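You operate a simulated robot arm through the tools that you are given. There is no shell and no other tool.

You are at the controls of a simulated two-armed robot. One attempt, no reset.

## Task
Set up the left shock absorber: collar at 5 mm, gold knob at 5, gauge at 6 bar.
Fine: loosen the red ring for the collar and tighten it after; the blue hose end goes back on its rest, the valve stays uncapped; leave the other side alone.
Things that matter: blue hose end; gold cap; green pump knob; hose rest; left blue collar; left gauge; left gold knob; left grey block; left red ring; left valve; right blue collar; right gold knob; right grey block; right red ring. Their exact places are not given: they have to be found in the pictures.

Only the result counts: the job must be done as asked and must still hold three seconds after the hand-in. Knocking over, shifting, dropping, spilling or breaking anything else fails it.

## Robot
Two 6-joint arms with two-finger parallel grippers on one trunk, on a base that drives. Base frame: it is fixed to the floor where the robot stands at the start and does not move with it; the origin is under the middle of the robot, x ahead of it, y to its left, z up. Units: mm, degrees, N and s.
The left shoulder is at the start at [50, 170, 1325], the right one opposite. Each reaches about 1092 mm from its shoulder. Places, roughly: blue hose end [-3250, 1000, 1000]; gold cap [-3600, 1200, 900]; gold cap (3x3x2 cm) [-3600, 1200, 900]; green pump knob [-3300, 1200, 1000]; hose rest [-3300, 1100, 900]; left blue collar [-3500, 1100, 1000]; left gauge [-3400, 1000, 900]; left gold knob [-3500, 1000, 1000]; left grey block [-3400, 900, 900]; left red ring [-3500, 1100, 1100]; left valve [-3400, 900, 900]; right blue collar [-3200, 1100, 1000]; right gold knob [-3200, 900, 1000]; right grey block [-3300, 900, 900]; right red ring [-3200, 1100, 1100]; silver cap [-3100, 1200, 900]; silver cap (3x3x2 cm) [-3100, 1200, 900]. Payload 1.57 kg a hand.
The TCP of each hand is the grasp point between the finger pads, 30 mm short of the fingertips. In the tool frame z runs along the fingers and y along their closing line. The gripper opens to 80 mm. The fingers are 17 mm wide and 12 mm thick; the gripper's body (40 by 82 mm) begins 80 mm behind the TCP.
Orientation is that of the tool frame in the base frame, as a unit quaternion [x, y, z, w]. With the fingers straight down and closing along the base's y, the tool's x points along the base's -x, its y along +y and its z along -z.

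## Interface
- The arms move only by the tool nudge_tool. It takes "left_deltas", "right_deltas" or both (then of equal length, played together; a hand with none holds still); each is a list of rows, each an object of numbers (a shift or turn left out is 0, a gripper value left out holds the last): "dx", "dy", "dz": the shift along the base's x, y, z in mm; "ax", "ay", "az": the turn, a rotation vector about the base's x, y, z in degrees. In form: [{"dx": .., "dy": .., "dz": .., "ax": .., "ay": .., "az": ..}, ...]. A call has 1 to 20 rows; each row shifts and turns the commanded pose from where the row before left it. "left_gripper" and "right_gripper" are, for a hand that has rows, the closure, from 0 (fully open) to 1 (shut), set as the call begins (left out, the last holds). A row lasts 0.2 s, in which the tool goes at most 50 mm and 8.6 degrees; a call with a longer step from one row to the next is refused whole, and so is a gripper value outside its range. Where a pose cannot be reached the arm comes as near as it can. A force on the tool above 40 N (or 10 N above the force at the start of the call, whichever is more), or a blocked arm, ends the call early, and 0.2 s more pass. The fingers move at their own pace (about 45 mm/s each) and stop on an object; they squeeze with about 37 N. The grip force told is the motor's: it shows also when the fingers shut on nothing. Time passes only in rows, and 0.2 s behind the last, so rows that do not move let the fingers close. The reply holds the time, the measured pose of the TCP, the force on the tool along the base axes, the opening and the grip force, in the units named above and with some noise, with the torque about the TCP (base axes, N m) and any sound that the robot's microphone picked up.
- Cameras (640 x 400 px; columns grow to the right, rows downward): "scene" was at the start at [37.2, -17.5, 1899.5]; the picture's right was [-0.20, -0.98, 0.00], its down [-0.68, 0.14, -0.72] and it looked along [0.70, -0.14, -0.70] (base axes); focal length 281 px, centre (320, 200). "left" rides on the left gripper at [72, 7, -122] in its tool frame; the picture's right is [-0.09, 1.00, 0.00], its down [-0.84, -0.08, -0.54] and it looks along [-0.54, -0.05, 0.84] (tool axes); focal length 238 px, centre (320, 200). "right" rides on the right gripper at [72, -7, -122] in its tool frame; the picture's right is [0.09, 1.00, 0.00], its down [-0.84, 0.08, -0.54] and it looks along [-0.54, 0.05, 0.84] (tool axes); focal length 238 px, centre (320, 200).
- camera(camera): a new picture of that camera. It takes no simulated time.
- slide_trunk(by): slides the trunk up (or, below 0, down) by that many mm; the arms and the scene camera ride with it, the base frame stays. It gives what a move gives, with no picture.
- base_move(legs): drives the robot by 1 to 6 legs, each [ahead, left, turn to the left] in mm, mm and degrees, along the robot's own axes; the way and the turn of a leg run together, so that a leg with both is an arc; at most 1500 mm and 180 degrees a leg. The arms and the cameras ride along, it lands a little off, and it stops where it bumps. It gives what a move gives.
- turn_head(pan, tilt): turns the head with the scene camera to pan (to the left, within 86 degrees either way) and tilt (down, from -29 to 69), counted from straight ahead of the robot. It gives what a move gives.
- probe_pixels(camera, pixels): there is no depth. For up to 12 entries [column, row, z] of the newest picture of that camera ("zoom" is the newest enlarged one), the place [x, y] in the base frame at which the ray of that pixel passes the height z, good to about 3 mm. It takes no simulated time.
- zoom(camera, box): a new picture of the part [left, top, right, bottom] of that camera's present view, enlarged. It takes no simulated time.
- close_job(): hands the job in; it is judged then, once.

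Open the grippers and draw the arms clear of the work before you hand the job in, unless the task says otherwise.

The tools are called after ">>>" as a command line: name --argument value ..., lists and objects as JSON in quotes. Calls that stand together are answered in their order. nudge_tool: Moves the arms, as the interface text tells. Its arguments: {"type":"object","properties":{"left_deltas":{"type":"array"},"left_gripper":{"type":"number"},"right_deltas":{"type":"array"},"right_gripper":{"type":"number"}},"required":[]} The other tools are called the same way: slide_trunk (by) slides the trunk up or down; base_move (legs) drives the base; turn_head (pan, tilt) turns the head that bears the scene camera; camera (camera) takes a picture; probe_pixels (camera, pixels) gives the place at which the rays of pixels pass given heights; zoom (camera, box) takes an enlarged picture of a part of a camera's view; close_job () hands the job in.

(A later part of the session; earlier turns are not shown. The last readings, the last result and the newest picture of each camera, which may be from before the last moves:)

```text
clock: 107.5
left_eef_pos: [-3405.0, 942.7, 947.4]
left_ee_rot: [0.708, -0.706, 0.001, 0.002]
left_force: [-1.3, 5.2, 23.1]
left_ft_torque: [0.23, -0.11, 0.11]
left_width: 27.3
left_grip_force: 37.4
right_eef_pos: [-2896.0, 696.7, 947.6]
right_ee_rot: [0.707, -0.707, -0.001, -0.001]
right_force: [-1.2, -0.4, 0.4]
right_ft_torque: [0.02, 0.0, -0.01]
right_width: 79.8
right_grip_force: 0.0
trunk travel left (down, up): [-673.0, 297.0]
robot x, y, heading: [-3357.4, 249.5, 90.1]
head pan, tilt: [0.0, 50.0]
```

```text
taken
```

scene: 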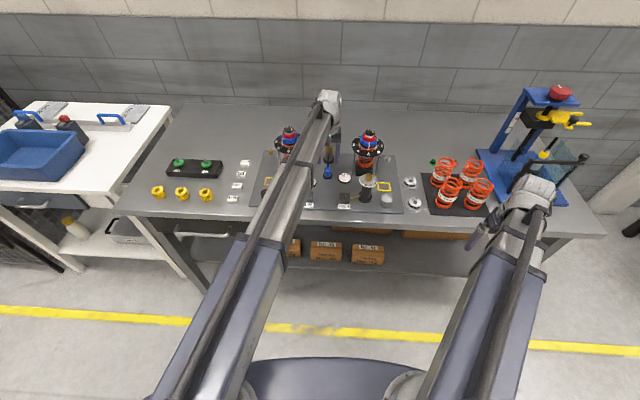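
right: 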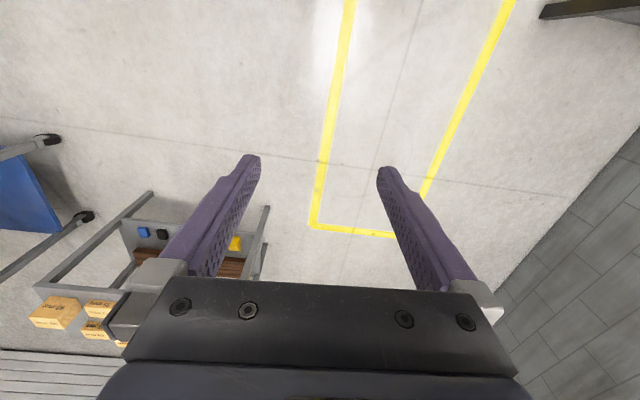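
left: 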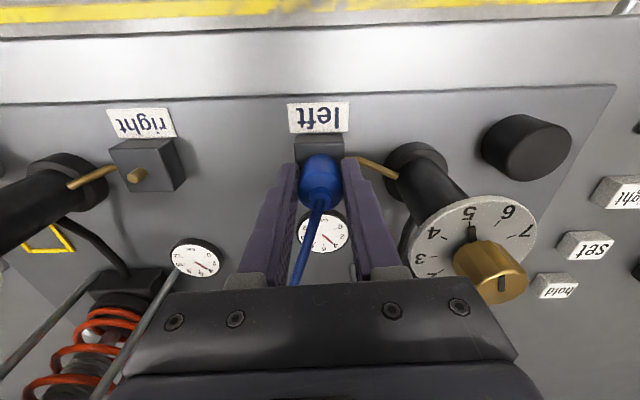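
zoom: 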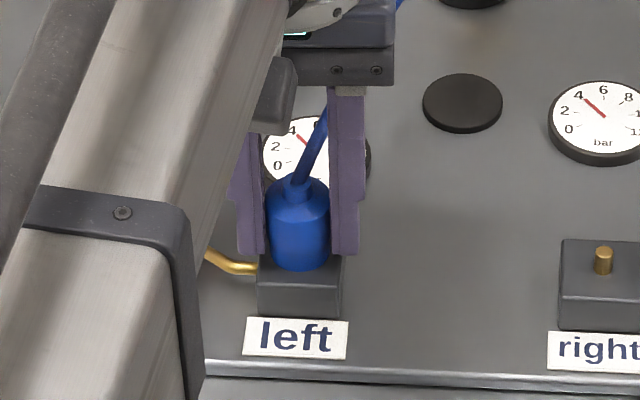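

The fingers slid down ~2–3 mm on the body while the hose end stayed put. I zoom in closely to see if it is seated on the block or standing on the nub.

>>> zoom --camera "scene" --box '[295, 170, 327, 200]'

>>> zoom --camera "scene" --box '[330, 170, 362, 200]'

>>> zoom --camera "left" --box '[280, 110, 360, 180]'

```text
13.33 times, centred on (311, 185) of scene
```

zoom: 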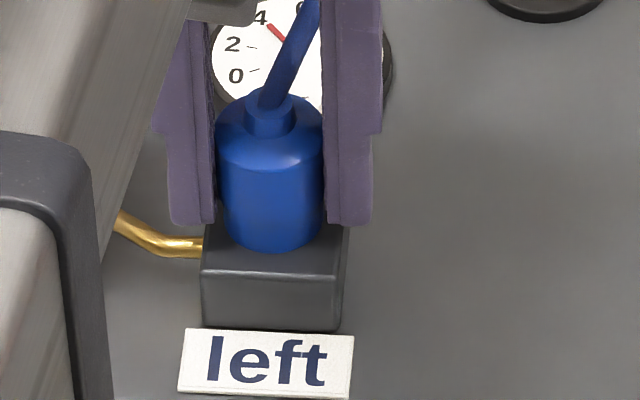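

```text
13.33 times, centred on (346, 185) of scene
```

zoom: 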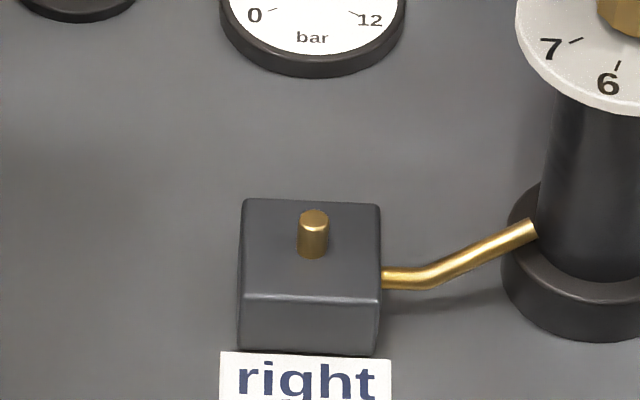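

```text
5.71 times, centred on (320, 145) of left
```

zoom: 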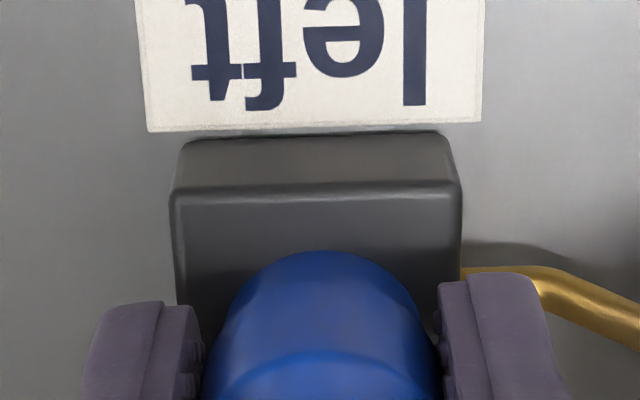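

The hose end's underside is about at the block's top face (bottom edge row 252, nub base ≈ row 225 centre), so it is on the nub. I open the gripper partly (≈36 mm, keeping clear of the knob dial) and check it stays.

>>> nudge_tool --left_deltas '[{}, {}, {}]' --left_gripper 0.53

>>> camera --camera "left"

>>> zoom --camera "scene" --box '[295, 170, 327, 200]'

```text
clock: 108.2
left_eef_pos: [-3404.8, 944.1, 946.9]
left_ee_rot: [0.707, -0.707, 0.0, 0.002]
left_force: [-0.4, 0.3, 0.6]
left_ft_torque: [0.03, 0.02, 0.0]
left_width: 37.5
left_grip_force: 0.1
right_eef_pos: [-2895.8, 697.8, 946.5]
right_ee_rot: [0.707, -0.707, -0.001, 0.0]
right_force: [-0.3, 0.6, 1.0]
right_ft_torque: [-0.03, -0.01, 0.0]
right_width: 79.8
right_grip_force: 0.3
trunk travel left (down, up): [-673.0, 297.0]
robot x, y, heading: [-3358.7, 250.4, 90.4]
head pan, tilt: [0.0, 50.0]
```

```text
taken
```

left: 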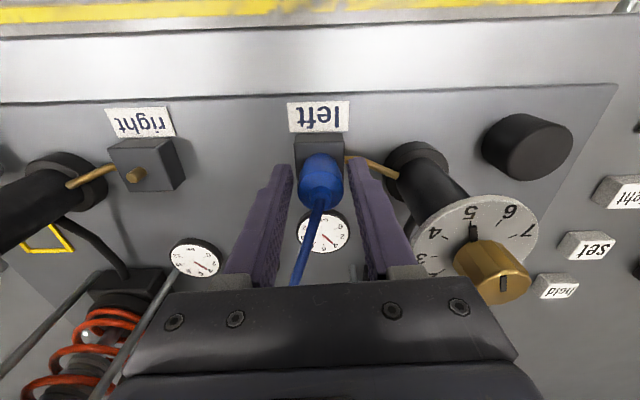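

```text
13.33 times, centred on (311, 185) of scene
```

zoom: 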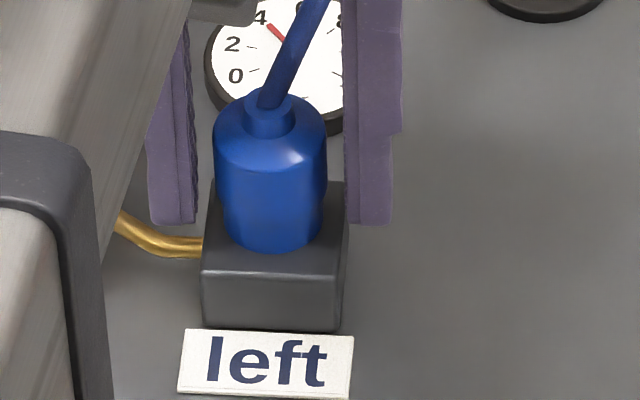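

The hose end stays on the valve by itself. I raise 122 mm and move the hand over the pump's green knob at about (-3329, 1134).

>>> slide_trunk --by 125

>>> nudge_tool --left_deltas '[{"dx": 15, "dy": 38}, {"dx": 15, "dy": 38}, {"dx": 15, "dy": 38}, {"dx": 15, "dy": 38}, {"dx": 15, "dy": 38}, {}]' --left_gripper 0.2

>>> camera --camera "left"

>>> camera --camera "scene"

>>> zoom --camera "scene" --box '[270, 140, 366, 200]'

```text
clock: 109.8
left_eef_pos: [-3403.8, 944.2, 1072.1]
left_ee_rot: [0.707, -0.707, 0.001, 0.002]
left_force: [-0.6, 0.7, 0.0]
left_ft_torque: [0.01, -0.04, 0.03]
left_width: 37.8
left_grip_force: 0.1
right_eef_pos: [-2895.4, 696.9, 1070.5]
right_ee_rot: [0.708, -0.707, 0.0, 0.0]
right_force: [0.6, 0.2, -0.3]
right_ft_torque: [0.0, -0.03, 0.0]
right_width: 80.2
right_grip_force: 0.1
trunk travel left (down, up): [-798.0, 172.0]
robot x, y, heading: [-3362.3, 253.1, 90.0]
head pan, tilt: [0.0, 50.0]
```

```text
clock: 111.2
left_eef_pos: [-3329.8, 1133.9, 1072.9]
left_ee_rot: [0.708, -0.706, 0.0, 0.002]
left_force: [0.0, -1.1, 0.8]
left_ft_torque: [-0.03, -0.02, -0.04]
left_width: 64.0
left_grip_force: 0.0
right_eef_pos: [-2895.8, 696.7, 1072.4]
right_ee_rot: [0.707, -0.707, 0.001, -0.001]
right_force: [-0.8, 0.2, -1.0]
right_ft_torque: [-0.03, 0.01, 0.02]
right_width: 80.1
right_grip_force: 0.2
trunk travel left (down, up): [-798.0, 172.0]
robot x, y, heading: [-3362.7, 255.6, 90.1]
head pan, tilt: [0.0, 50.0]
```

```text
taken
```

left: 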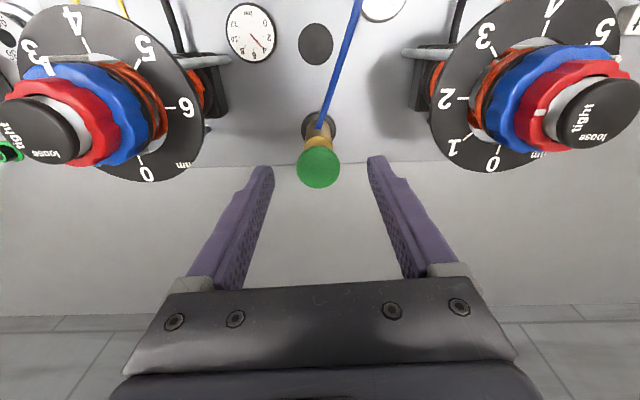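

```text
taken
```

scene: 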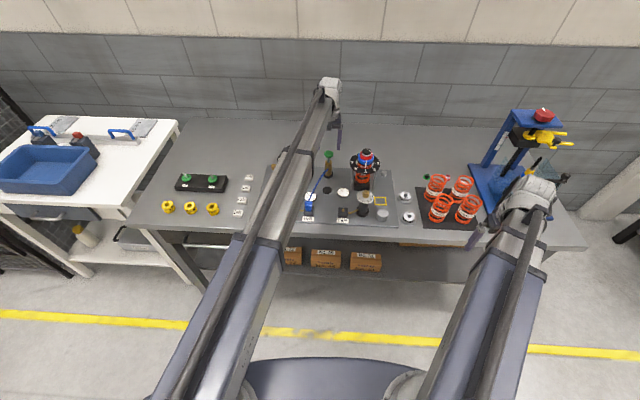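

```text
6.67 times, centred on (318, 170) of scene
```

zoom: 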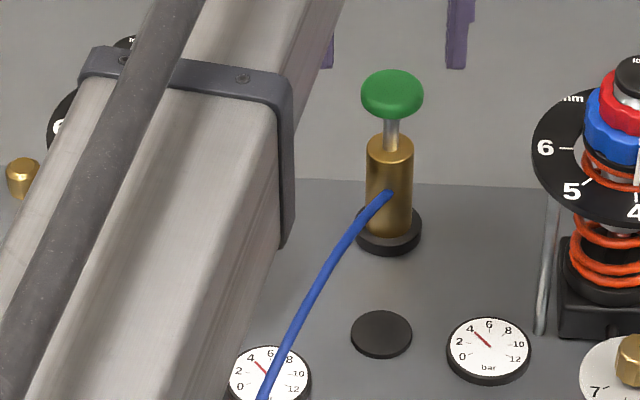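

Knob at [318,167], slightly beyond the tool axis. I probe it in this view.

>>> probe_pixels --camera "left" --pixels '[[319, 166, 1020], [319, 166, 1027], [298, 166, 1020], [341, 166, 1020], [319, 125, 885]]'

>>> zoom --camera "left" --box '[270, 90, 370, 200]'

```text
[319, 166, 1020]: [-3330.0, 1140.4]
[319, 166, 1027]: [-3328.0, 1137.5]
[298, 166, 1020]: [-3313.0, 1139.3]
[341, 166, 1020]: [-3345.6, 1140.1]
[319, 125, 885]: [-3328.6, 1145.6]
```

```text
3.64 times, centred on (320, 145) of left
```

zoom: 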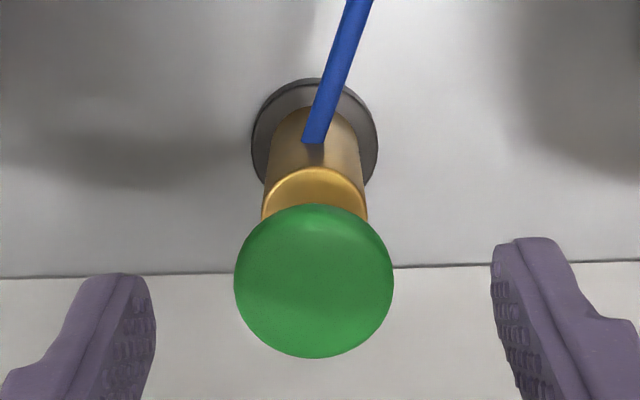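

Pump axis ≈ (-3329.5, 1139). I shift +4 mm in y, lower 34 mm, and grip the green knob.

>>> nudge_tool --left_deltas '[{"dy": 4.5}, {}]'

>>> slide_trunk --by -34

>>> nudge_tool --left_deltas '[{}, {}, {}, {}, {}]' --left_gripper 1

>>> camera --camera "left"

>>> zoom --camera "scene" --box '[270, 130, 366, 190]'

```text
clock: 111.8
left_eef_pos: [-3329.0, 1139.7, 1073.2]
left_ee_rot: [0.708, -0.706, 0.0, 0.003]
left_force: [0.6, -0.5, 0.9]
left_ft_torque: [0.02, 0.0, -0.01]
left_width: 64.1
left_grip_force: 0.1
right_eef_pos: [-2896.9, 696.8, 1073.5]
right_ee_rot: [0.708, -0.707, 0.0, 0.001]
right_force: [-0.3, 0.1, 0.9]
right_ft_torque: [0.02, 0.0, -0.02]
right_width: 79.9
right_grip_force: 0.1
trunk travel left (down, up): [-798.0, 172.0]
robot x, y, heading: [-3361.8, 248.1, 89.8]
head pan, tilt: [0.0, 50.0]
```

```text
clock: 112.6
left_eef_pos: [-3329.5, 1139.1, 1038.2]
left_ee_rot: [0.708, -0.706, 0.001, 0.003]
left_force: [-1.0, -0.7, 0.3]
left_ft_torque: [-0.01, 0.02, 0.02]
left_width: 63.9
left_grip_force: 0.1
right_eef_pos: [-2896.6, 697.6, 1038.3]
right_ee_rot: [-0.707, 0.707, -0.001, 0.0]
right_force: [-0.4, 0.4, -0.9]
right_ft_torque: [-0.02, 0.0, 0.0]
right_width: 80.3
right_grip_force: 0.0
trunk travel left (down, up): [-764.0, 206.0]
robot x, y, heading: [-3360.4, 252.1, 90.1]
head pan, tilt: [0.0, 50.0]
```

```text
clock: 113.8
left_eef_pos: [-3326.6, 1140.9, 1038.1]
left_ee_rot: [0.707, -0.707, 0.002, 0.003]
left_force: [12.7, 0.7, 0.2]
left_ft_torque: [0.05, -0.49, -0.14]
left_width: 33.4
left_grip_force: 41.3
right_eef_pos: [-2895.0, 697.7, 1039.4]
right_ee_rot: [-0.707, 0.707, 0.0, -0.001]
right_force: [0.3, -1.2, 0.6]
right_ft_torque: [0.0, 0.04, 0.02]
right_width: 79.9
right_grip_force: 0.1
trunk travel left (down, up): [-764.0, 206.0]
robot x, y, heading: [-3359.3, 251.7, 89.7]
head pan, tilt: [0.0, 50.0]
```

```text
taken
```

left: 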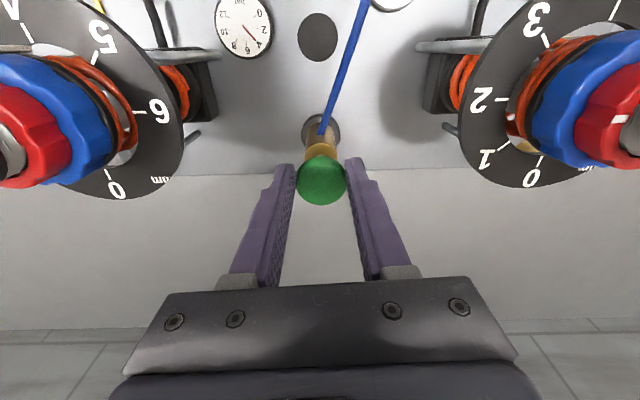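

```text
6.67 times, centred on (318, 160) of scene
```

zoom: 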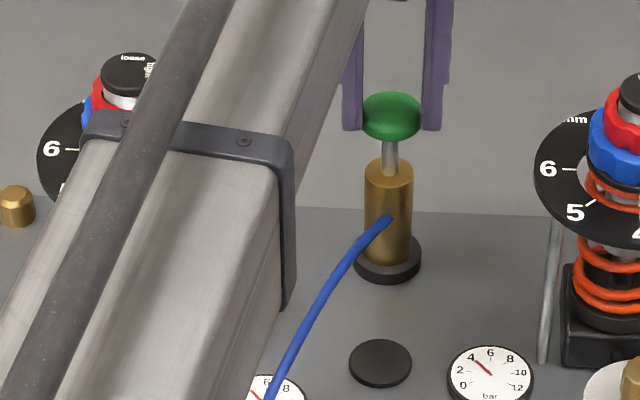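

Green knob held (33.4 mm). I ease +2.5 mm in x, then press down 15 mm as a first part-stroke and check the gauge.

>>> nudge_tool --left_deltas '[{"dx": 2.5}, {}]'

>>> slide_trunk --by -15

>>> camera --camera "scene"

>>> zoom --camera "scene" --box '[278, 140, 358, 200]'

```text
clock: 114.4
left_eef_pos: [-3326.5, 1138.8, 1037.8]
left_ee_rot: [0.708, -0.706, -0.001, 0.005]
left_force: [8.0, -1.3, 0.3]
left_ft_torque: [-0.01, -0.25, -0.22]
left_width: 33.5
left_grip_force: 41.0
right_eef_pos: [-2895.3, 697.2, 1037.7]
right_ee_rot: [0.708, -0.706, 0.0, 0.0]
right_force: [0.0, -0.5, 0.3]
right_ft_torque: [-0.02, -0.01, -0.02]
right_width: 80.0
right_grip_force: 0.0
trunk travel left (down, up): [-764.0, 206.0]
robot x, y, heading: [-3362.0, 250.3, 89.8]
head pan, tilt: [0.0, 50.0]
```

```text
clock: 115.0
left_eef_pos: [-3327.4, 1139.6, 1024.6]
left_ee_rot: [0.708, -0.706, -0.001, 0.003]
left_force: [7.0, -0.2, 5.1]
left_ft_torque: [-0.1, -0.21, -0.09]
left_width: 33.7
left_grip_force: 41.5
right_eef_pos: [-2895.1, 697.1, 1022.3]
right_ee_rot: [0.707, -0.707, 0.0, -0.001]
right_force: [0.5, -0.4, -0.2]
right_ft_torque: [0.02, -0.01, 0.03]
right_width: 80.0
right_grip_force: 0.0
trunk travel left (down, up): [-749.0, 221.0]
robot x, y, heading: [-3358.8, 251.6, 90.0]
head pan, tilt: [0.0, 50.0]
```

```text
taken
```

scene: 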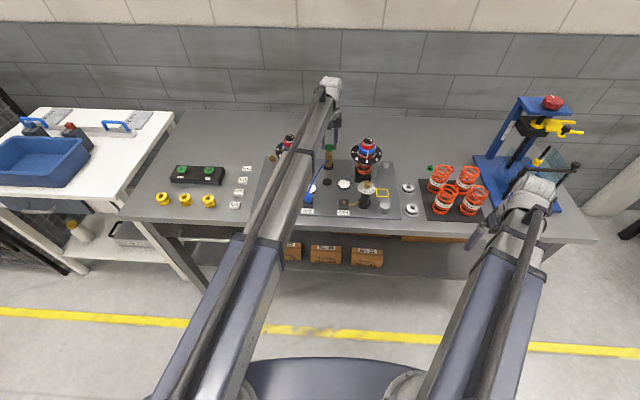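

```text
6.67 times, centred on (318, 170) of scene
```

zoom: 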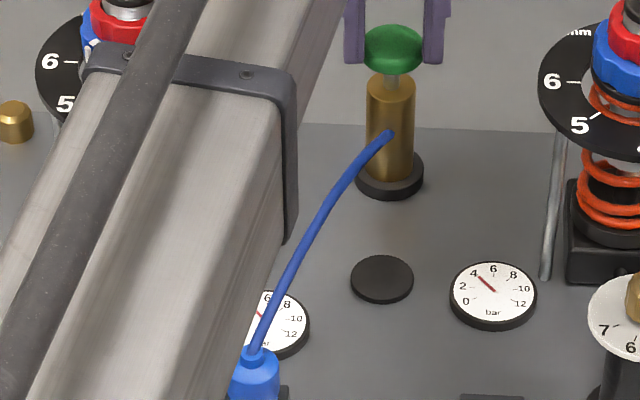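

The rod moved down with the knob. I zoom on the left gauge, partly visible right of the arm.

>>> zoom --camera "scene" --box '[304, 180, 332, 197]'

>>> slide_trunk --by -8

>>> zoom --camera "scene" --box '[304, 175, 332, 192]'

>>> zoom --camera "scene" --box '[278, 130, 358, 190]'

```text
16.00 times, centred on (318, 188) of scene
```

zoom: 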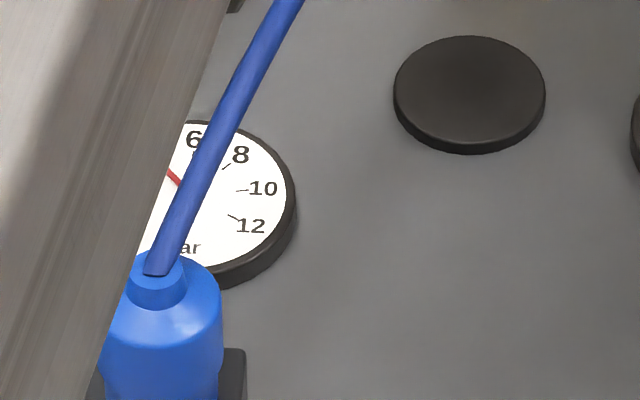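

```text
clock: 115.6
left_eef_pos: [-3326.3, 1139.2, 1016.7]
left_ee_rot: [0.707, -0.707, -0.001, 0.004]
left_force: [6.0, 2.9, 13.2]
left_ft_torque: [0.3, -0.2, -0.11]
left_width: 33.5
left_grip_force: 41.8
right_eef_pos: [-2894.8, 696.9, 1016.0]
right_ee_rot: [0.708, -0.707, 0.0, 0.0]
right_force: [-1.0, -0.3, -0.4]
right_ft_torque: [-0.01, 0.01, -0.03]
right_width: 79.7
right_grip_force: 0.1
trunk travel left (down, up): [-741.0, 229.0]
robot x, y, heading: [-3361.3, 252.7, 90.2]
head pan, tilt: [0.0, 50.0]
```

```text
16.00 times, centred on (318, 184) of scene
```

zoom: 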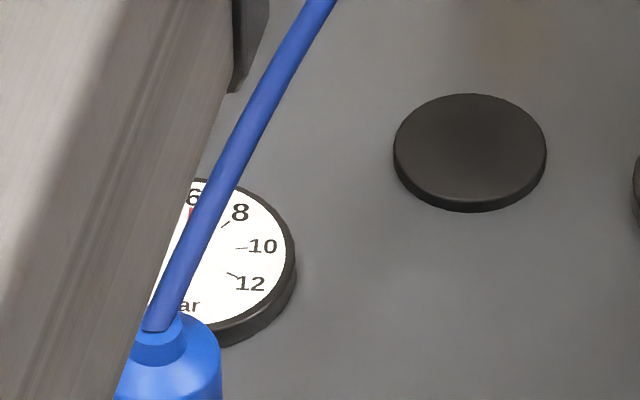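

```text
6.67 times, centred on (318, 160) of scene
```

zoom: 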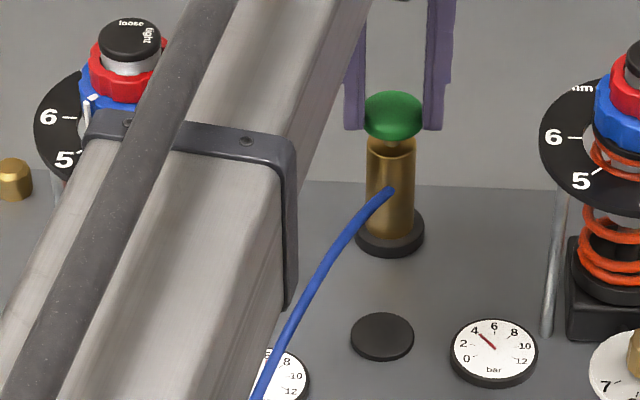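

The needle has already moved close to 6 (zoom [190,213]). I must read it precisely: I release the pump knob, raise clear, and look at the gauge with the hand camera.

>>> nudge_tool --left_deltas '[{}, {}, {}]' --left_gripper 0.2

>>> zoom --camera "scene" --box '[304, 175, 332, 192]'

>>> slide_trunk --by 60

>>> nudge_tool --left_deltas '[{"dx": -15, "dy": -10}, {"dx": -15, "dy": -10}, {"dx": -15, "dy": -10}, {"dx": -15, "dy": -10}]'

>>> camera --camera "left"

```text
clock: 116.4
left_eef_pos: [-3328.1, 1140.0, 1015.6]
left_ee_rot: [0.707, -0.707, 0.0, 0.003]
left_force: [0.3, -1.2, 0.1]
left_ft_torque: [0.02, 0.01, -0.02]
left_width: 63.9
left_grip_force: 0.0
right_eef_pos: [-2895.9, 697.9, 1015.4]
right_ee_rot: [0.708, -0.707, 0.0, 0.0]
right_force: [-0.2, -0.4, 1.0]
right_ft_torque: [-0.02, 0.02, -0.01]
right_width: 80.1
right_grip_force: 0.2
trunk travel left (down, up): [-741.0, 229.0]
robot x, y, heading: [-3359.1, 251.4, 89.9]
head pan, tilt: [0.0, 50.0]
```

```text
16.00 times, centred on (318, 184) of scene
```

zoom: 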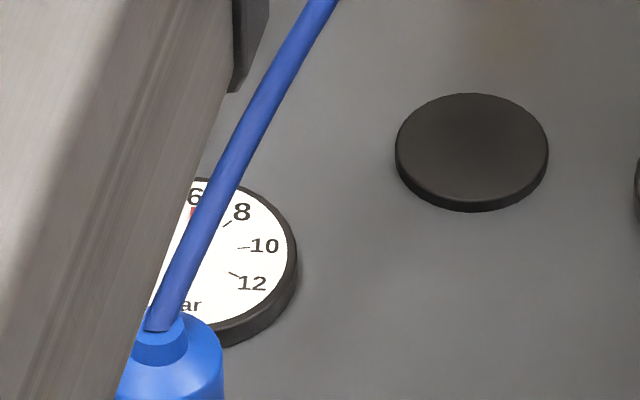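

```text
clock: 117.4
left_eef_pos: [-3325.9, 1140.3, 1077.0]
left_ee_rot: [0.707, -0.707, 0.0, 0.003]
left_force: [0.4, -0.1, 1.0]
left_ft_torque: [0.01, 0.0, -0.03]
left_width: 64.0
left_grip_force: 0.1
right_eef_pos: [-2896.2, 697.2, 1075.8]
right_ee_rot: [0.708, -0.707, 0.0, 0.0]
right_force: [0.4, 0.1, -0.4]
right_ft_torque: [-0.02, 0.0, -0.03]
right_width: 79.7
right_grip_force: 0.1
trunk travel left (down, up): [-801.0, 169.0]
robot x, y, heading: [-3357.5, 253.7, 90.1]
head pan, tilt: [0.0, 50.0]
```

```text
clock: 118.4
left_eef_pos: [-3387.1, 1100.2, 1075.8]
left_ee_rot: [-0.707, 0.707, -0.001, -0.003]
left_force: [-0.2, 0.1, 0.5]
left_ft_torque: [0.0, -0.01, -0.01]
left_width: 63.9
left_grip_force: 0.1
right_eef_pos: [-2895.3, 697.8, 1076.3]
right_ee_rot: [0.708, -0.706, 0.0, 0.0]
right_force: [0.0, 0.3, 0.2]
right_ft_torque: [0.0, 0.04, -0.04]
right_width: 79.9
right_grip_force: 0.0
trunk travel left (down, up): [-801.0, 169.0]
robot x, y, heading: [-3364.2, 246.6, 90.2]
head pan, tilt: [0.0, 50.0]
```

```text
taken
```

left: 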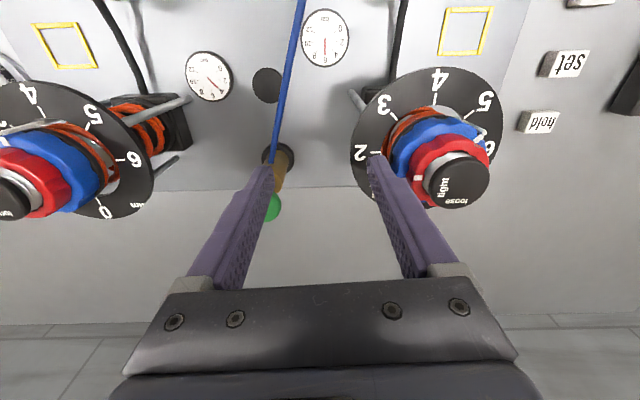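

The right-image finger is only some mm from the left collar, so I must not move further left at this height. I zoom on the left gauge at [325,38].

>>> zoom --camera "left" --box '[285, 5, 365, 75]'

```text
5.71 times, centred on (325, 40) of left
```

zoom: 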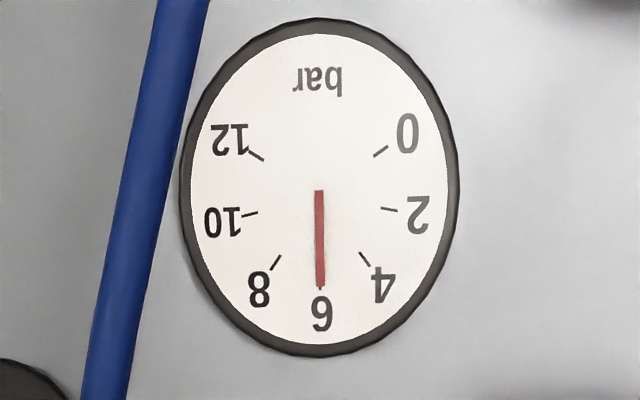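

The needle stands exactly on 6 — one stroke gave 2 bar. Now I go back over the hose end (net -17.5, -154.5 mm), first away from the shock, with the gripper narrowed to ~37 mm.

>>> nudge_tool --left_deltas '[{"dx": 4, "dy": -30}, {"dx": 0, "dy": -35}, {"dx": -7, "dy": -30}, {"dx": -7, "dy": -30}, {"dx": -7.5, "dy": -29.5}, {}]' --left_gripper 0.53

>>> slide_trunk --by -70

>>> camera --camera "left"

>>> zoom --camera "scene" --box '[278, 150, 358, 210]'

```text
clock: 119.8
left_eef_pos: [-3403.6, 944.5, 1075.7]
left_ee_rot: [0.707, -0.707, 0.001, 0.003]
left_force: [-0.2, -0.2, -1.4]
left_ft_torque: [-0.02, 0.0, 0.02]
left_width: 37.5
left_grip_force: 0.0
right_eef_pos: [-2896.4, 697.3, 1075.6]
right_ee_rot: [0.708, -0.706, -0.001, 0.0]
right_force: [-0.9, -0.6, -0.3]
right_ft_torque: [0.03, -0.02, 0.01]
right_width: 80.2
right_grip_force: 0.1
trunk travel left (down, up): [-801.0, 169.0]
robot x, y, heading: [-3360.3, 253.1, 89.8]
head pan, tilt: [0.0, 50.0]
```

```text
clock: 120.8
left_eef_pos: [-3404.0, 943.6, 1004.6]
left_ee_rot: [0.708, -0.706, 0.001, 0.003]
left_force: [0.2, 0.0, 0.9]
left_ft_torque: [0.04, -0.01, 0.03]
left_width: 37.5
left_grip_force: 0.1
right_eef_pos: [-2895.8, 697.6, 1005.7]
right_ee_rot: [0.708, -0.706, 0.0, 0.001]
right_force: [1.0, 0.8, -0.1]
right_ft_torque: [0.0, 0.0, 0.02]
right_width: 80.0
right_grip_force: 0.0
trunk travel left (down, up): [-731.0, 239.0]
robot x, y, heading: [-3359.4, 245.3, 89.9]
head pan, tilt: [0.0, 50.0]
```

```text
taken
```

left: 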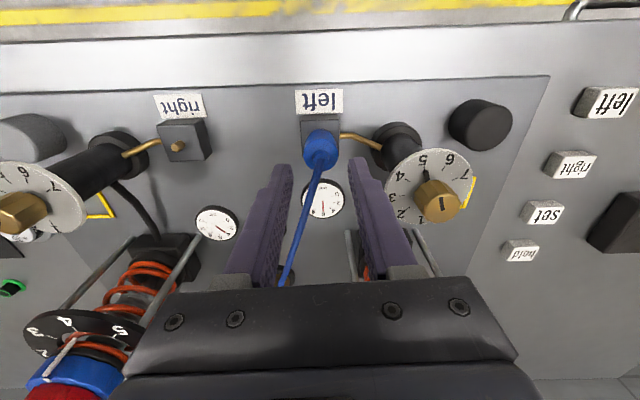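

```text
6.67 times, centred on (318, 180) of scene
```

zoom: 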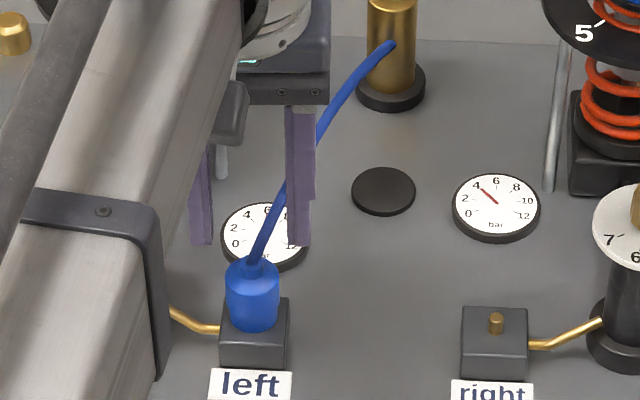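

The hose end is centred between the fingers and the hose runs out the open side. I lower 57 mm and grip it.

>>> slide_trunk --by -57

>>> nudge_tool --left_deltas '[{}, {}, {}, {}]' --left_gripper 1

>>> zoom --camera "scene" --box '[278, 140, 358, 200]'

```text
clock: 121.8
left_eef_pos: [-3405.1, 943.0, 949.3]
left_ee_rot: [0.708, -0.706, 0.0, 0.002]
left_force: [0.0, 0.8, -0.1]
left_ft_torque: [0.0, -0.03, -0.01]
left_width: 37.7
left_grip_force: 0.1
right_eef_pos: [-2895.2, 697.5, 948.1]
right_ee_rot: [0.708, -0.706, 0.001, 0.0]
right_force: [-0.6, 0.3, -0.4]
right_ft_torque: [0.0, -0.01, -0.01]
right_width: 80.1
right_grip_force: 0.1
trunk travel left (down, up): [-674.0, 296.0]
robot x, y, heading: [-3363.6, 252.4, 90.2]
head pan, tilt: [0.0, 50.0]
```

```text
clock: 122.8
left_eef_pos: [-3404.2, 944.2, 948.7]
left_ee_rot: [0.708, -0.706, 0.0, 0.003]
left_force: [-1.2, 0.4, 1.5]
left_ft_torque: [-0.03, 0.0, 0.01]
left_width: 27.1
left_grip_force: 36.4
right_eef_pos: [-2895.8, 696.8, 948.4]
right_ee_rot: [0.708, -0.706, 0.0, 0.001]
right_force: [-0.2, 0.4, 0.0]
right_ft_torque: [0.0, -0.01, -0.02]
right_width: 80.1
right_grip_force: 0.0
trunk travel left (down, up): [-674.0, 296.0]
robot x, y, heading: [-3360.8, 252.0, 90.0]
head pan, tilt: [0.0, 50.0]
```

```text
6.67 times, centred on (318, 170) of scene
```

zoom: 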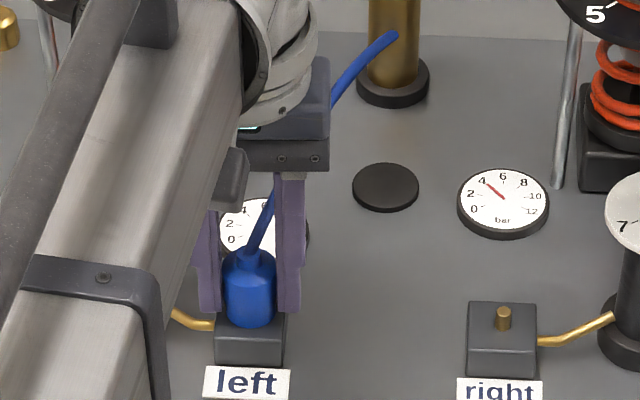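

Hose end held (27.1 mm). I lift it off the valve by 60 mm in two steps and check that it comes away.

>>> slide_trunk --by 10

>>> slide_trunk --by 50

>>> zoom --camera "scene" --box '[278, 150, 358, 210]'

>>> camera --camera "left"

```text
clock: 123.4
left_eef_pos: [-3403.9, 944.6, 958.3]
left_ee_rot: [0.707, -0.707, 0.001, 0.003]
left_force: [0.6, 0.0, -0.6]
left_ft_torque: [-0.01, 0.0, 0.0]
left_width: 27.4
left_grip_force: 37.4
right_eef_pos: [-2895.6, 697.5, 957.9]
right_ee_rot: [0.708, -0.706, 0.0, 0.0]
right_force: [-0.2, 0.2, 0.5]
right_ft_torque: [0.01, 0.0, 0.02]
right_width: 80.1
right_grip_force: 0.1
trunk travel left (down, up): [-684.0, 286.0]
robot x, y, heading: [-3362.1, 251.9, 90.2]
head pan, tilt: [0.0, 50.0]
```

```text
clock: 124.3
left_eef_pos: [-3403.5, 945.3, 1008.6]
left_ee_rot: [0.707, -0.707, 0.001, 0.003]
left_force: [-0.7, -0.4, -1.7]
left_ft_torque: [0.0, -0.02, -0.01]
left_width: 27.4
left_grip_force: 37.4
right_eef_pos: [-2896.6, 696.9, 1008.5]
right_ee_rot: [0.707, -0.707, 0.001, 0.0]
right_force: [0.1, -0.1, -0.3]
right_ft_torque: [0.0, -0.02, 0.01]
right_width: 79.8
right_grip_force: 0.2
trunk travel left (down, up): [-734.0, 236.0]
robot x, y, heading: [-3359.5, 251.2, 90.4]
head pan, tilt: [0.0, 50.0]
```

```text
6.67 times, centred on (318, 180) of scene
```

zoom: 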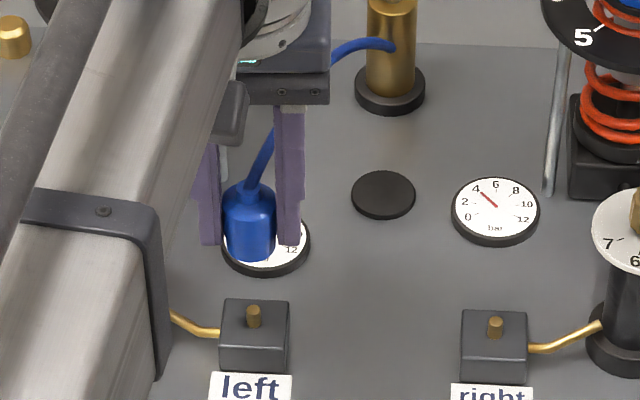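

```text
taken
```

left: 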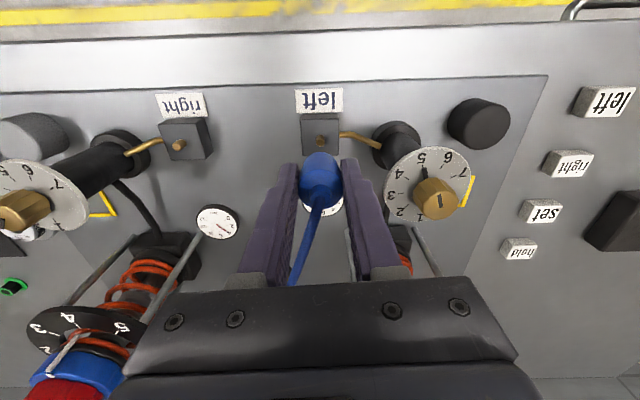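

It came off cleanly, and the valve nub is free. I carry it back above the rest (exact reverse: +71.5, +112.1 mm).

>>> nudge_tool --left_deltas '[{"dx": 14.3, "dy": 22.4}, {"dx": 14.3, "dy": 22.4}, {"dx": 14.3, "dy": 22.4}, {"dx": 14.3, "dy": 22.4}, {"dx": 14.3, "dy": 22.5}, {}, {}]'

>>> zoom --camera "scene" --box '[290, 150, 354, 190]'

>>> camera --camera "left"

```text
clock: 125.9
left_eef_pos: [-3332.1, 1057.0, 1007.5]
left_ee_rot: [-0.707, 0.707, -0.001, -0.003]
left_force: [0.0, -0.2, -0.6]
left_ft_torque: [-0.02, 0.02, -0.02]
left_width: 27.6
left_grip_force: 36.9
right_eef_pos: [-2895.8, 697.4, 1008.4]
right_ee_rot: [0.708, -0.707, 0.0, -0.001]
right_force: [-0.3, 1.0, -1.0]
right_ft_torque: [0.04, -0.01, 0.0]
right_width: 79.9
right_grip_force: 0.0
trunk travel left (down, up): [-734.0, 236.0]
robot x, y, heading: [-3360.0, 252.8, 90.0]
head pan, tilt: [0.0, 50.0]
```

```text
10.00 times, centred on (322, 170) of scene
```

zoom: 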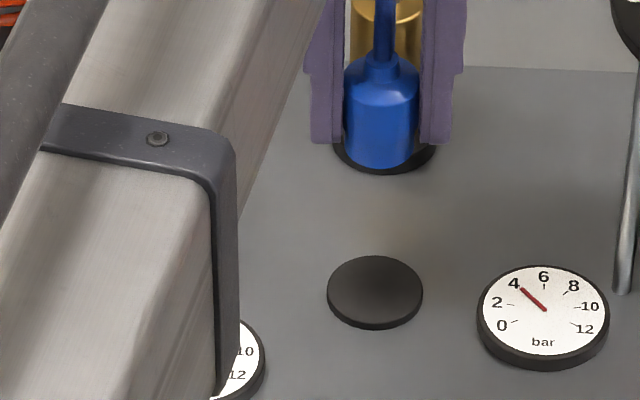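

```text
taken
```

left: 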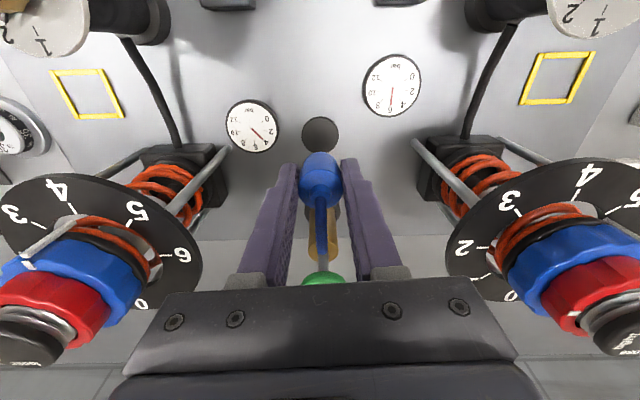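

The view matches that of the first lift (rest at [320,133]) and the left gauge still shows 6. I lower 70 mm, then in small steps.

>>> slide_trunk --by -70

>>> slide_trunk --by -4

>>> zoom --camera "scene" --box '[298, 130, 362, 170]'

```text
clock: 127.0
left_eef_pos: [-3331.8, 1056.6, 938.6]
left_ee_rot: [0.708, -0.706, 0.001, 0.004]
left_force: [-0.7, -0.8, -2.0]
left_ft_torque: [0.0, 0.03, 0.03]
left_width: 27.4
left_grip_force: 36.9
right_eef_pos: [-2896.6, 698.3, 937.9]
right_ee_rot: [0.708, -0.706, 0.0, 0.0]
right_force: [0.2, -0.1, 0.6]
right_ft_torque: [-0.03, 0.0, 0.0]
right_width: 79.7
right_grip_force: 0.2
trunk travel left (down, up): [-664.0, 306.0]
robot x, y, heading: [-3363.6, 251.8, 90.3]
head pan, tilt: [0.0, 50.0]
```

```text
clock: 127.5
left_eef_pos: [-3332.3, 1056.1, 934.4]
left_ee_rot: [0.707, -0.707, 0.001, 0.003]
left_force: [-0.3, 0.2, -0.4]
left_ft_torque: [0.01, 0.01, 0.01]
left_width: 27.4
left_grip_force: 37.4
right_eef_pos: [-2896.4, 697.0, 935.2]
right_ee_rot: [0.708, -0.707, 0.0, 0.0]
right_force: [-0.1, -0.2, 0.0]
right_ft_torque: [0.01, 0.04, 0.01]
right_width: 80.1
right_grip_force: 0.1
trunk travel left (down, up): [-660.0, 310.0]
robot x, y, heading: [-3359.4, 254.4, 90.2]
head pan, tilt: [0.0, 50.0]
```

```text
10.00 times, centred on (330, 150) of scene
```

zoom: 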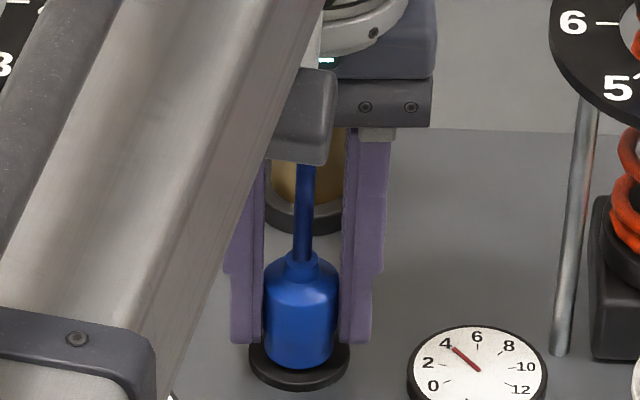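

The hose end is just above the rest disc, centred. I lower by 2 mm steps until contact.

>>> slide_trunk --by -2

>>> slide_trunk --by -1.5

>>> zoom --camera "scene" --box '[298, 130, 362, 170]'

```text
clock: 128.1
left_eef_pos: [-3332.1, 1057.1, 931.2]
left_ee_rot: [0.707, -0.707, 0.001, 0.003]
left_force: [0.8, 0.0, -1.2]
left_ft_torque: [-0.01, -0.02, 0.03]
left_width: 27.7
left_grip_force: 36.8
right_eef_pos: [-2895.4, 698.5, 931.2]
right_ee_rot: [0.707, -0.707, 0.001, 0.0]
right_force: [-0.1, 1.7, 0.5]
right_ft_torque: [0.0, 0.02, -0.01]
right_width: 80.2
right_grip_force: 0.1
trunk travel left (down, up): [-658.0, 312.0]
robot x, y, heading: [-3360.3, 250.9, 90.1]
head pan, tilt: [0.0, 50.0]
```

```text
clock: 128.6
left_eef_pos: [-3332.2, 1056.7, 931.0]
left_ee_rot: [0.707, -0.707, 0.0, 0.002]
left_force: [0.2, 1.9, 4.9]
left_ft_torque: [0.07, -0.06, 0.05]
left_width: 27.6
left_grip_force: 37.2
right_eef_pos: [-2896.5, 697.5, 930.6]
right_ee_rot: [0.708, -0.707, 0.001, 0.0]
right_force: [-0.5, 0.9, -1.4]
right_ft_torque: [0.03, 0.02, -0.01]
right_width: 80.0
right_grip_force: 0.1
trunk travel left (down, up): [-656.0, 314.0]
robot x, y, heading: [-3359.7, 249.2, 90.1]
head pan, tilt: [0.0, 50.0]
```

```text
10.00 times, centred on (330, 150) of scene
```

zoom: 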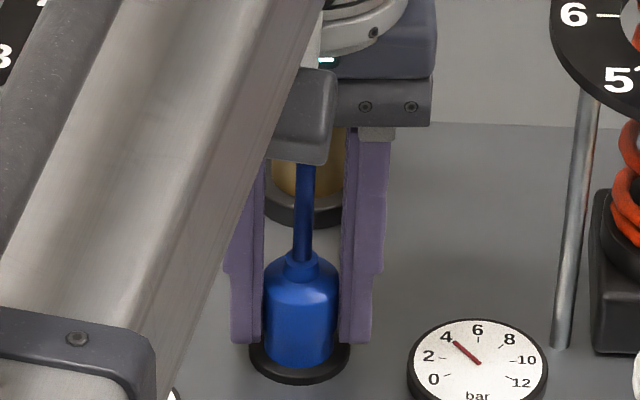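

Contact with the rest (4.9 N). I open the gripper to release it.

>>> nudge_tool --left_deltas '[{}, {}, {}, {}]' --left_gripper 0.4

>>> camera --camera "left"

>>> zoom --camera "scene" --box '[298, 130, 362, 170]'

```text
clock: 129.6
left_eef_pos: [-3332.5, 1055.5, 930.2]
left_ee_rot: [0.708, -0.706, 0.001, 0.003]
left_force: [-0.6, 0.4, -0.1]
left_ft_torque: [0.0, -0.02, -0.01]
left_width: 47.9
left_grip_force: 0.1
right_eef_pos: [-2896.2, 697.8, 930.8]
right_ee_rot: [0.708, -0.707, 0.0, -0.001]
right_force: [1.4, 0.2, -0.3]
right_ft_torque: [-0.01, -0.01, 0.02]
right_width: 80.1
right_grip_force: 0.1
trunk travel left (down, up): [-656.0, 314.0]
robot x, y, heading: [-3362.3, 248.1, 89.9]
head pan, tilt: [0.0, 50.0]
```

```text
taken
```

left: 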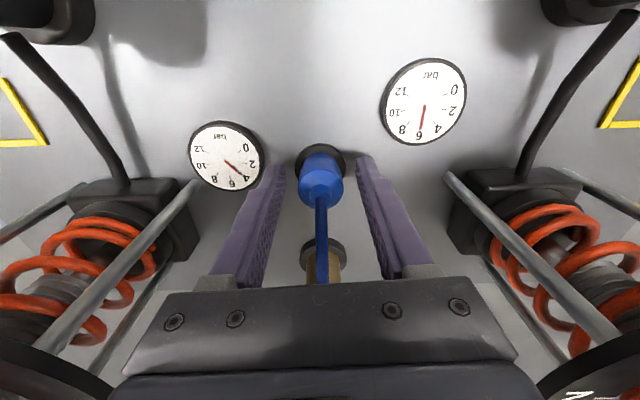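

```text
10.00 times, centred on (330, 150) of scene
```

zoom: 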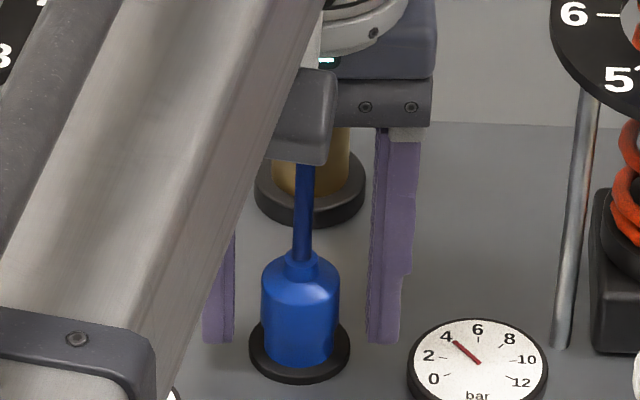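

The hose end stands upright on its rest. I raise 150 mm straight up and read everything again from above.

>>> zoom --camera "left" --box '[375, 45, 475, 155]'

>>> slide_trunk --by 160

>>> camera --camera "left"

>>> zoom --camera "scene" --box '[278, 150, 374, 220]'

```text
3.64 times, centred on (425, 100) of left
```

zoom: 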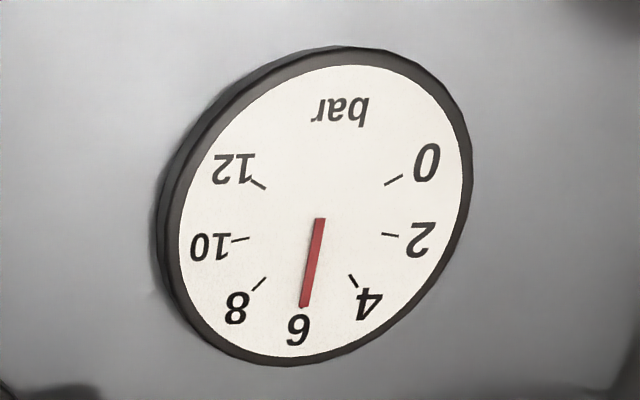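

```text
clock: 131.4
left_eef_pos: [-3332.3, 1055.2, 1091.4]
left_ee_rot: [0.708, -0.706, 0.001, 0.003]
left_force: [0.7, 1.4, 0.2]
left_ft_torque: [-0.02, 0.0, -0.02]
left_width: 48.0
left_grip_force: 0.1
right_eef_pos: [-2896.1, 697.5, 1091.1]
right_ee_rot: [0.707, -0.707, -0.001, 0.0]
right_force: [-0.2, 0.6, 0.4]
right_ft_torque: [0.01, -0.01, 0.0]
right_width: 80.1
right_grip_force: 0.0
trunk travel left (down, up): [-816.0, 154.0]
robot x, y, heading: [-3362.7, 249.5, 90.5]
head pan, tilt: [0.0, 50.0]
```

```text
taken
```

left: 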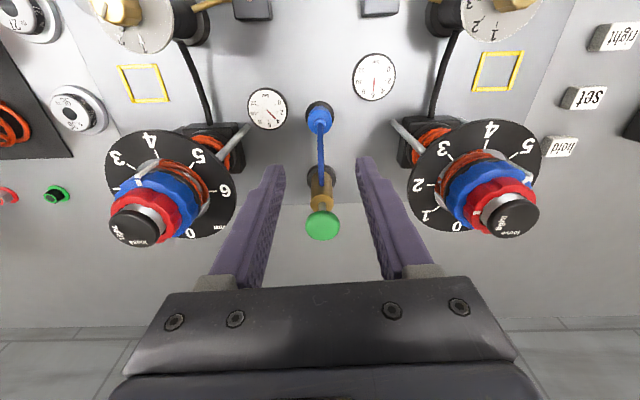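

```text
5.71 times, centred on (326, 185) of scene
```

zoom: 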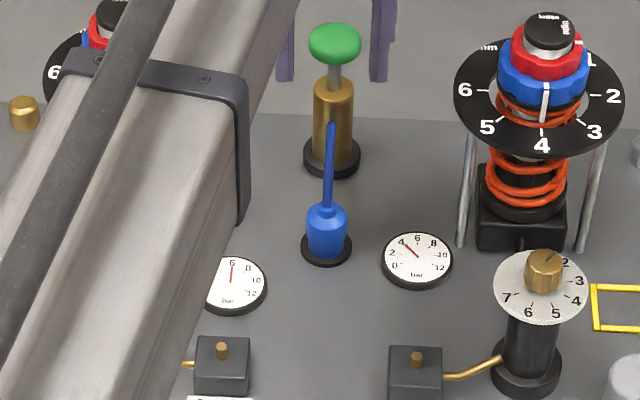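

The pump knob has sprung back up, the gauge reads 6, the hose end is on its rest. I raise 40 mm more and inspect collar and ring once more straight from above.

>>> slide_trunk --by 45

>>> nudge_tool --left_deltas '[{"dx": -32, "dy": 28}, {"dx": -32, "dy": 28}, {"dx": -32, "dy": 28}, {"dx": -33, "dy": 28}, {}]'

>>> camera --camera "left"

>>> zoom --camera "left" --box '[240, 0, 400, 100]'

```text
clock: 132.3
left_eef_pos: [-3331.7, 1056.3, 1134.9]
left_ee_rot: [0.708, -0.707, 0.001, 0.002]
left_force: [-0.8, 0.0, 1.0]
left_ft_torque: [-0.02, 0.01, -0.02]
left_width: 47.9
left_grip_force: 0.1
right_eef_pos: [-2896.6, 697.6, 1135.6]
right_ee_rot: [0.707, -0.707, 0.0, 0.0]
right_force: [0.0, 0.9, 0.7]
right_ft_torque: [0.0, -0.02, 0.01]
right_width: 80.0
right_grip_force: 0.0
trunk travel left (down, up): [-861.0, 109.0]
robot x, y, heading: [-3360.5, 250.3, 90.1]
head pan, tilt: [0.0, 50.0]
```

```text
clock: 133.5
left_eef_pos: [-3461.5, 1168.9, 1136.8]
left_ee_rot: [-0.707, 0.707, -0.001, -0.003]
left_force: [-0.7, -0.3, 0.5]
left_ft_torque: [0.0, 0.01, 0.01]
left_width: 47.9
left_grip_force: 0.1
right_eef_pos: [-2897.3, 696.5, 1136.7]
right_ee_rot: [0.708, -0.706, 0.0, 0.0]
right_force: [-0.1, 0.9, -0.7]
right_ft_torque: [0.02, 0.02, 0.01]
right_width: 80.2
right_grip_force: 0.1
trunk travel left (down, up): [-861.0, 109.0]
robot x, y, heading: [-3362.9, 248.6, 90.1]
head pan, tilt: [0.0, 50.0]
```

```text
taken
```

left: 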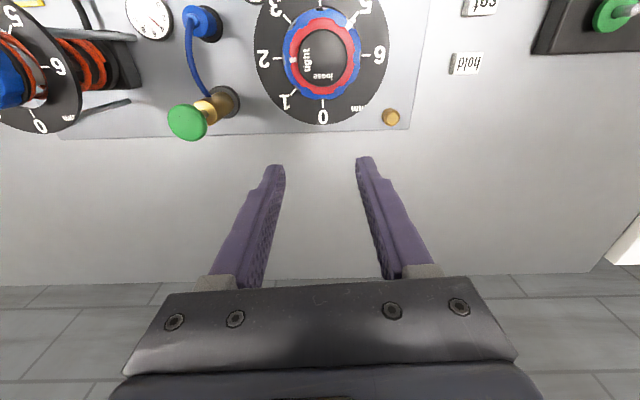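

```text
4.00 times, centred on (320, 50) of left
```

zoom: 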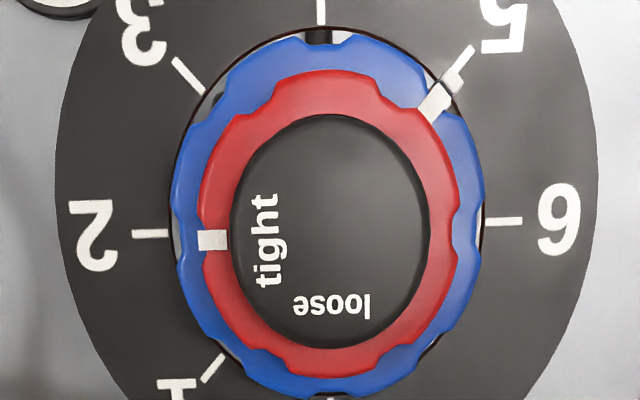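

Collar pointer is on 5 and the red mark on "tight". I zoom closer on mark and pointer for a finer check.

>>> zoom --camera "left" --box '[280, 20, 344, 90]'

>>> zoom --camera "left" --box '[330, 0, 394, 40]'

```text
5.71 times, centred on (312, 55) of left
```

zoom: 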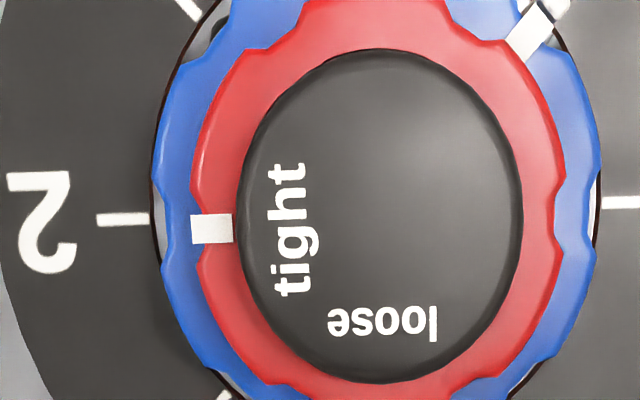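

```text
10.00 times, centred on (362, 20) of left
```

zoom: 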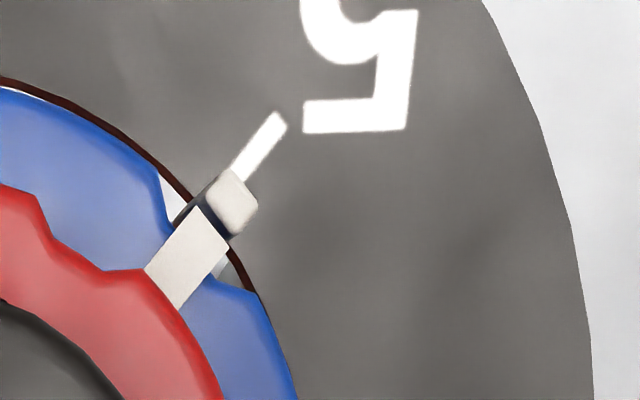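

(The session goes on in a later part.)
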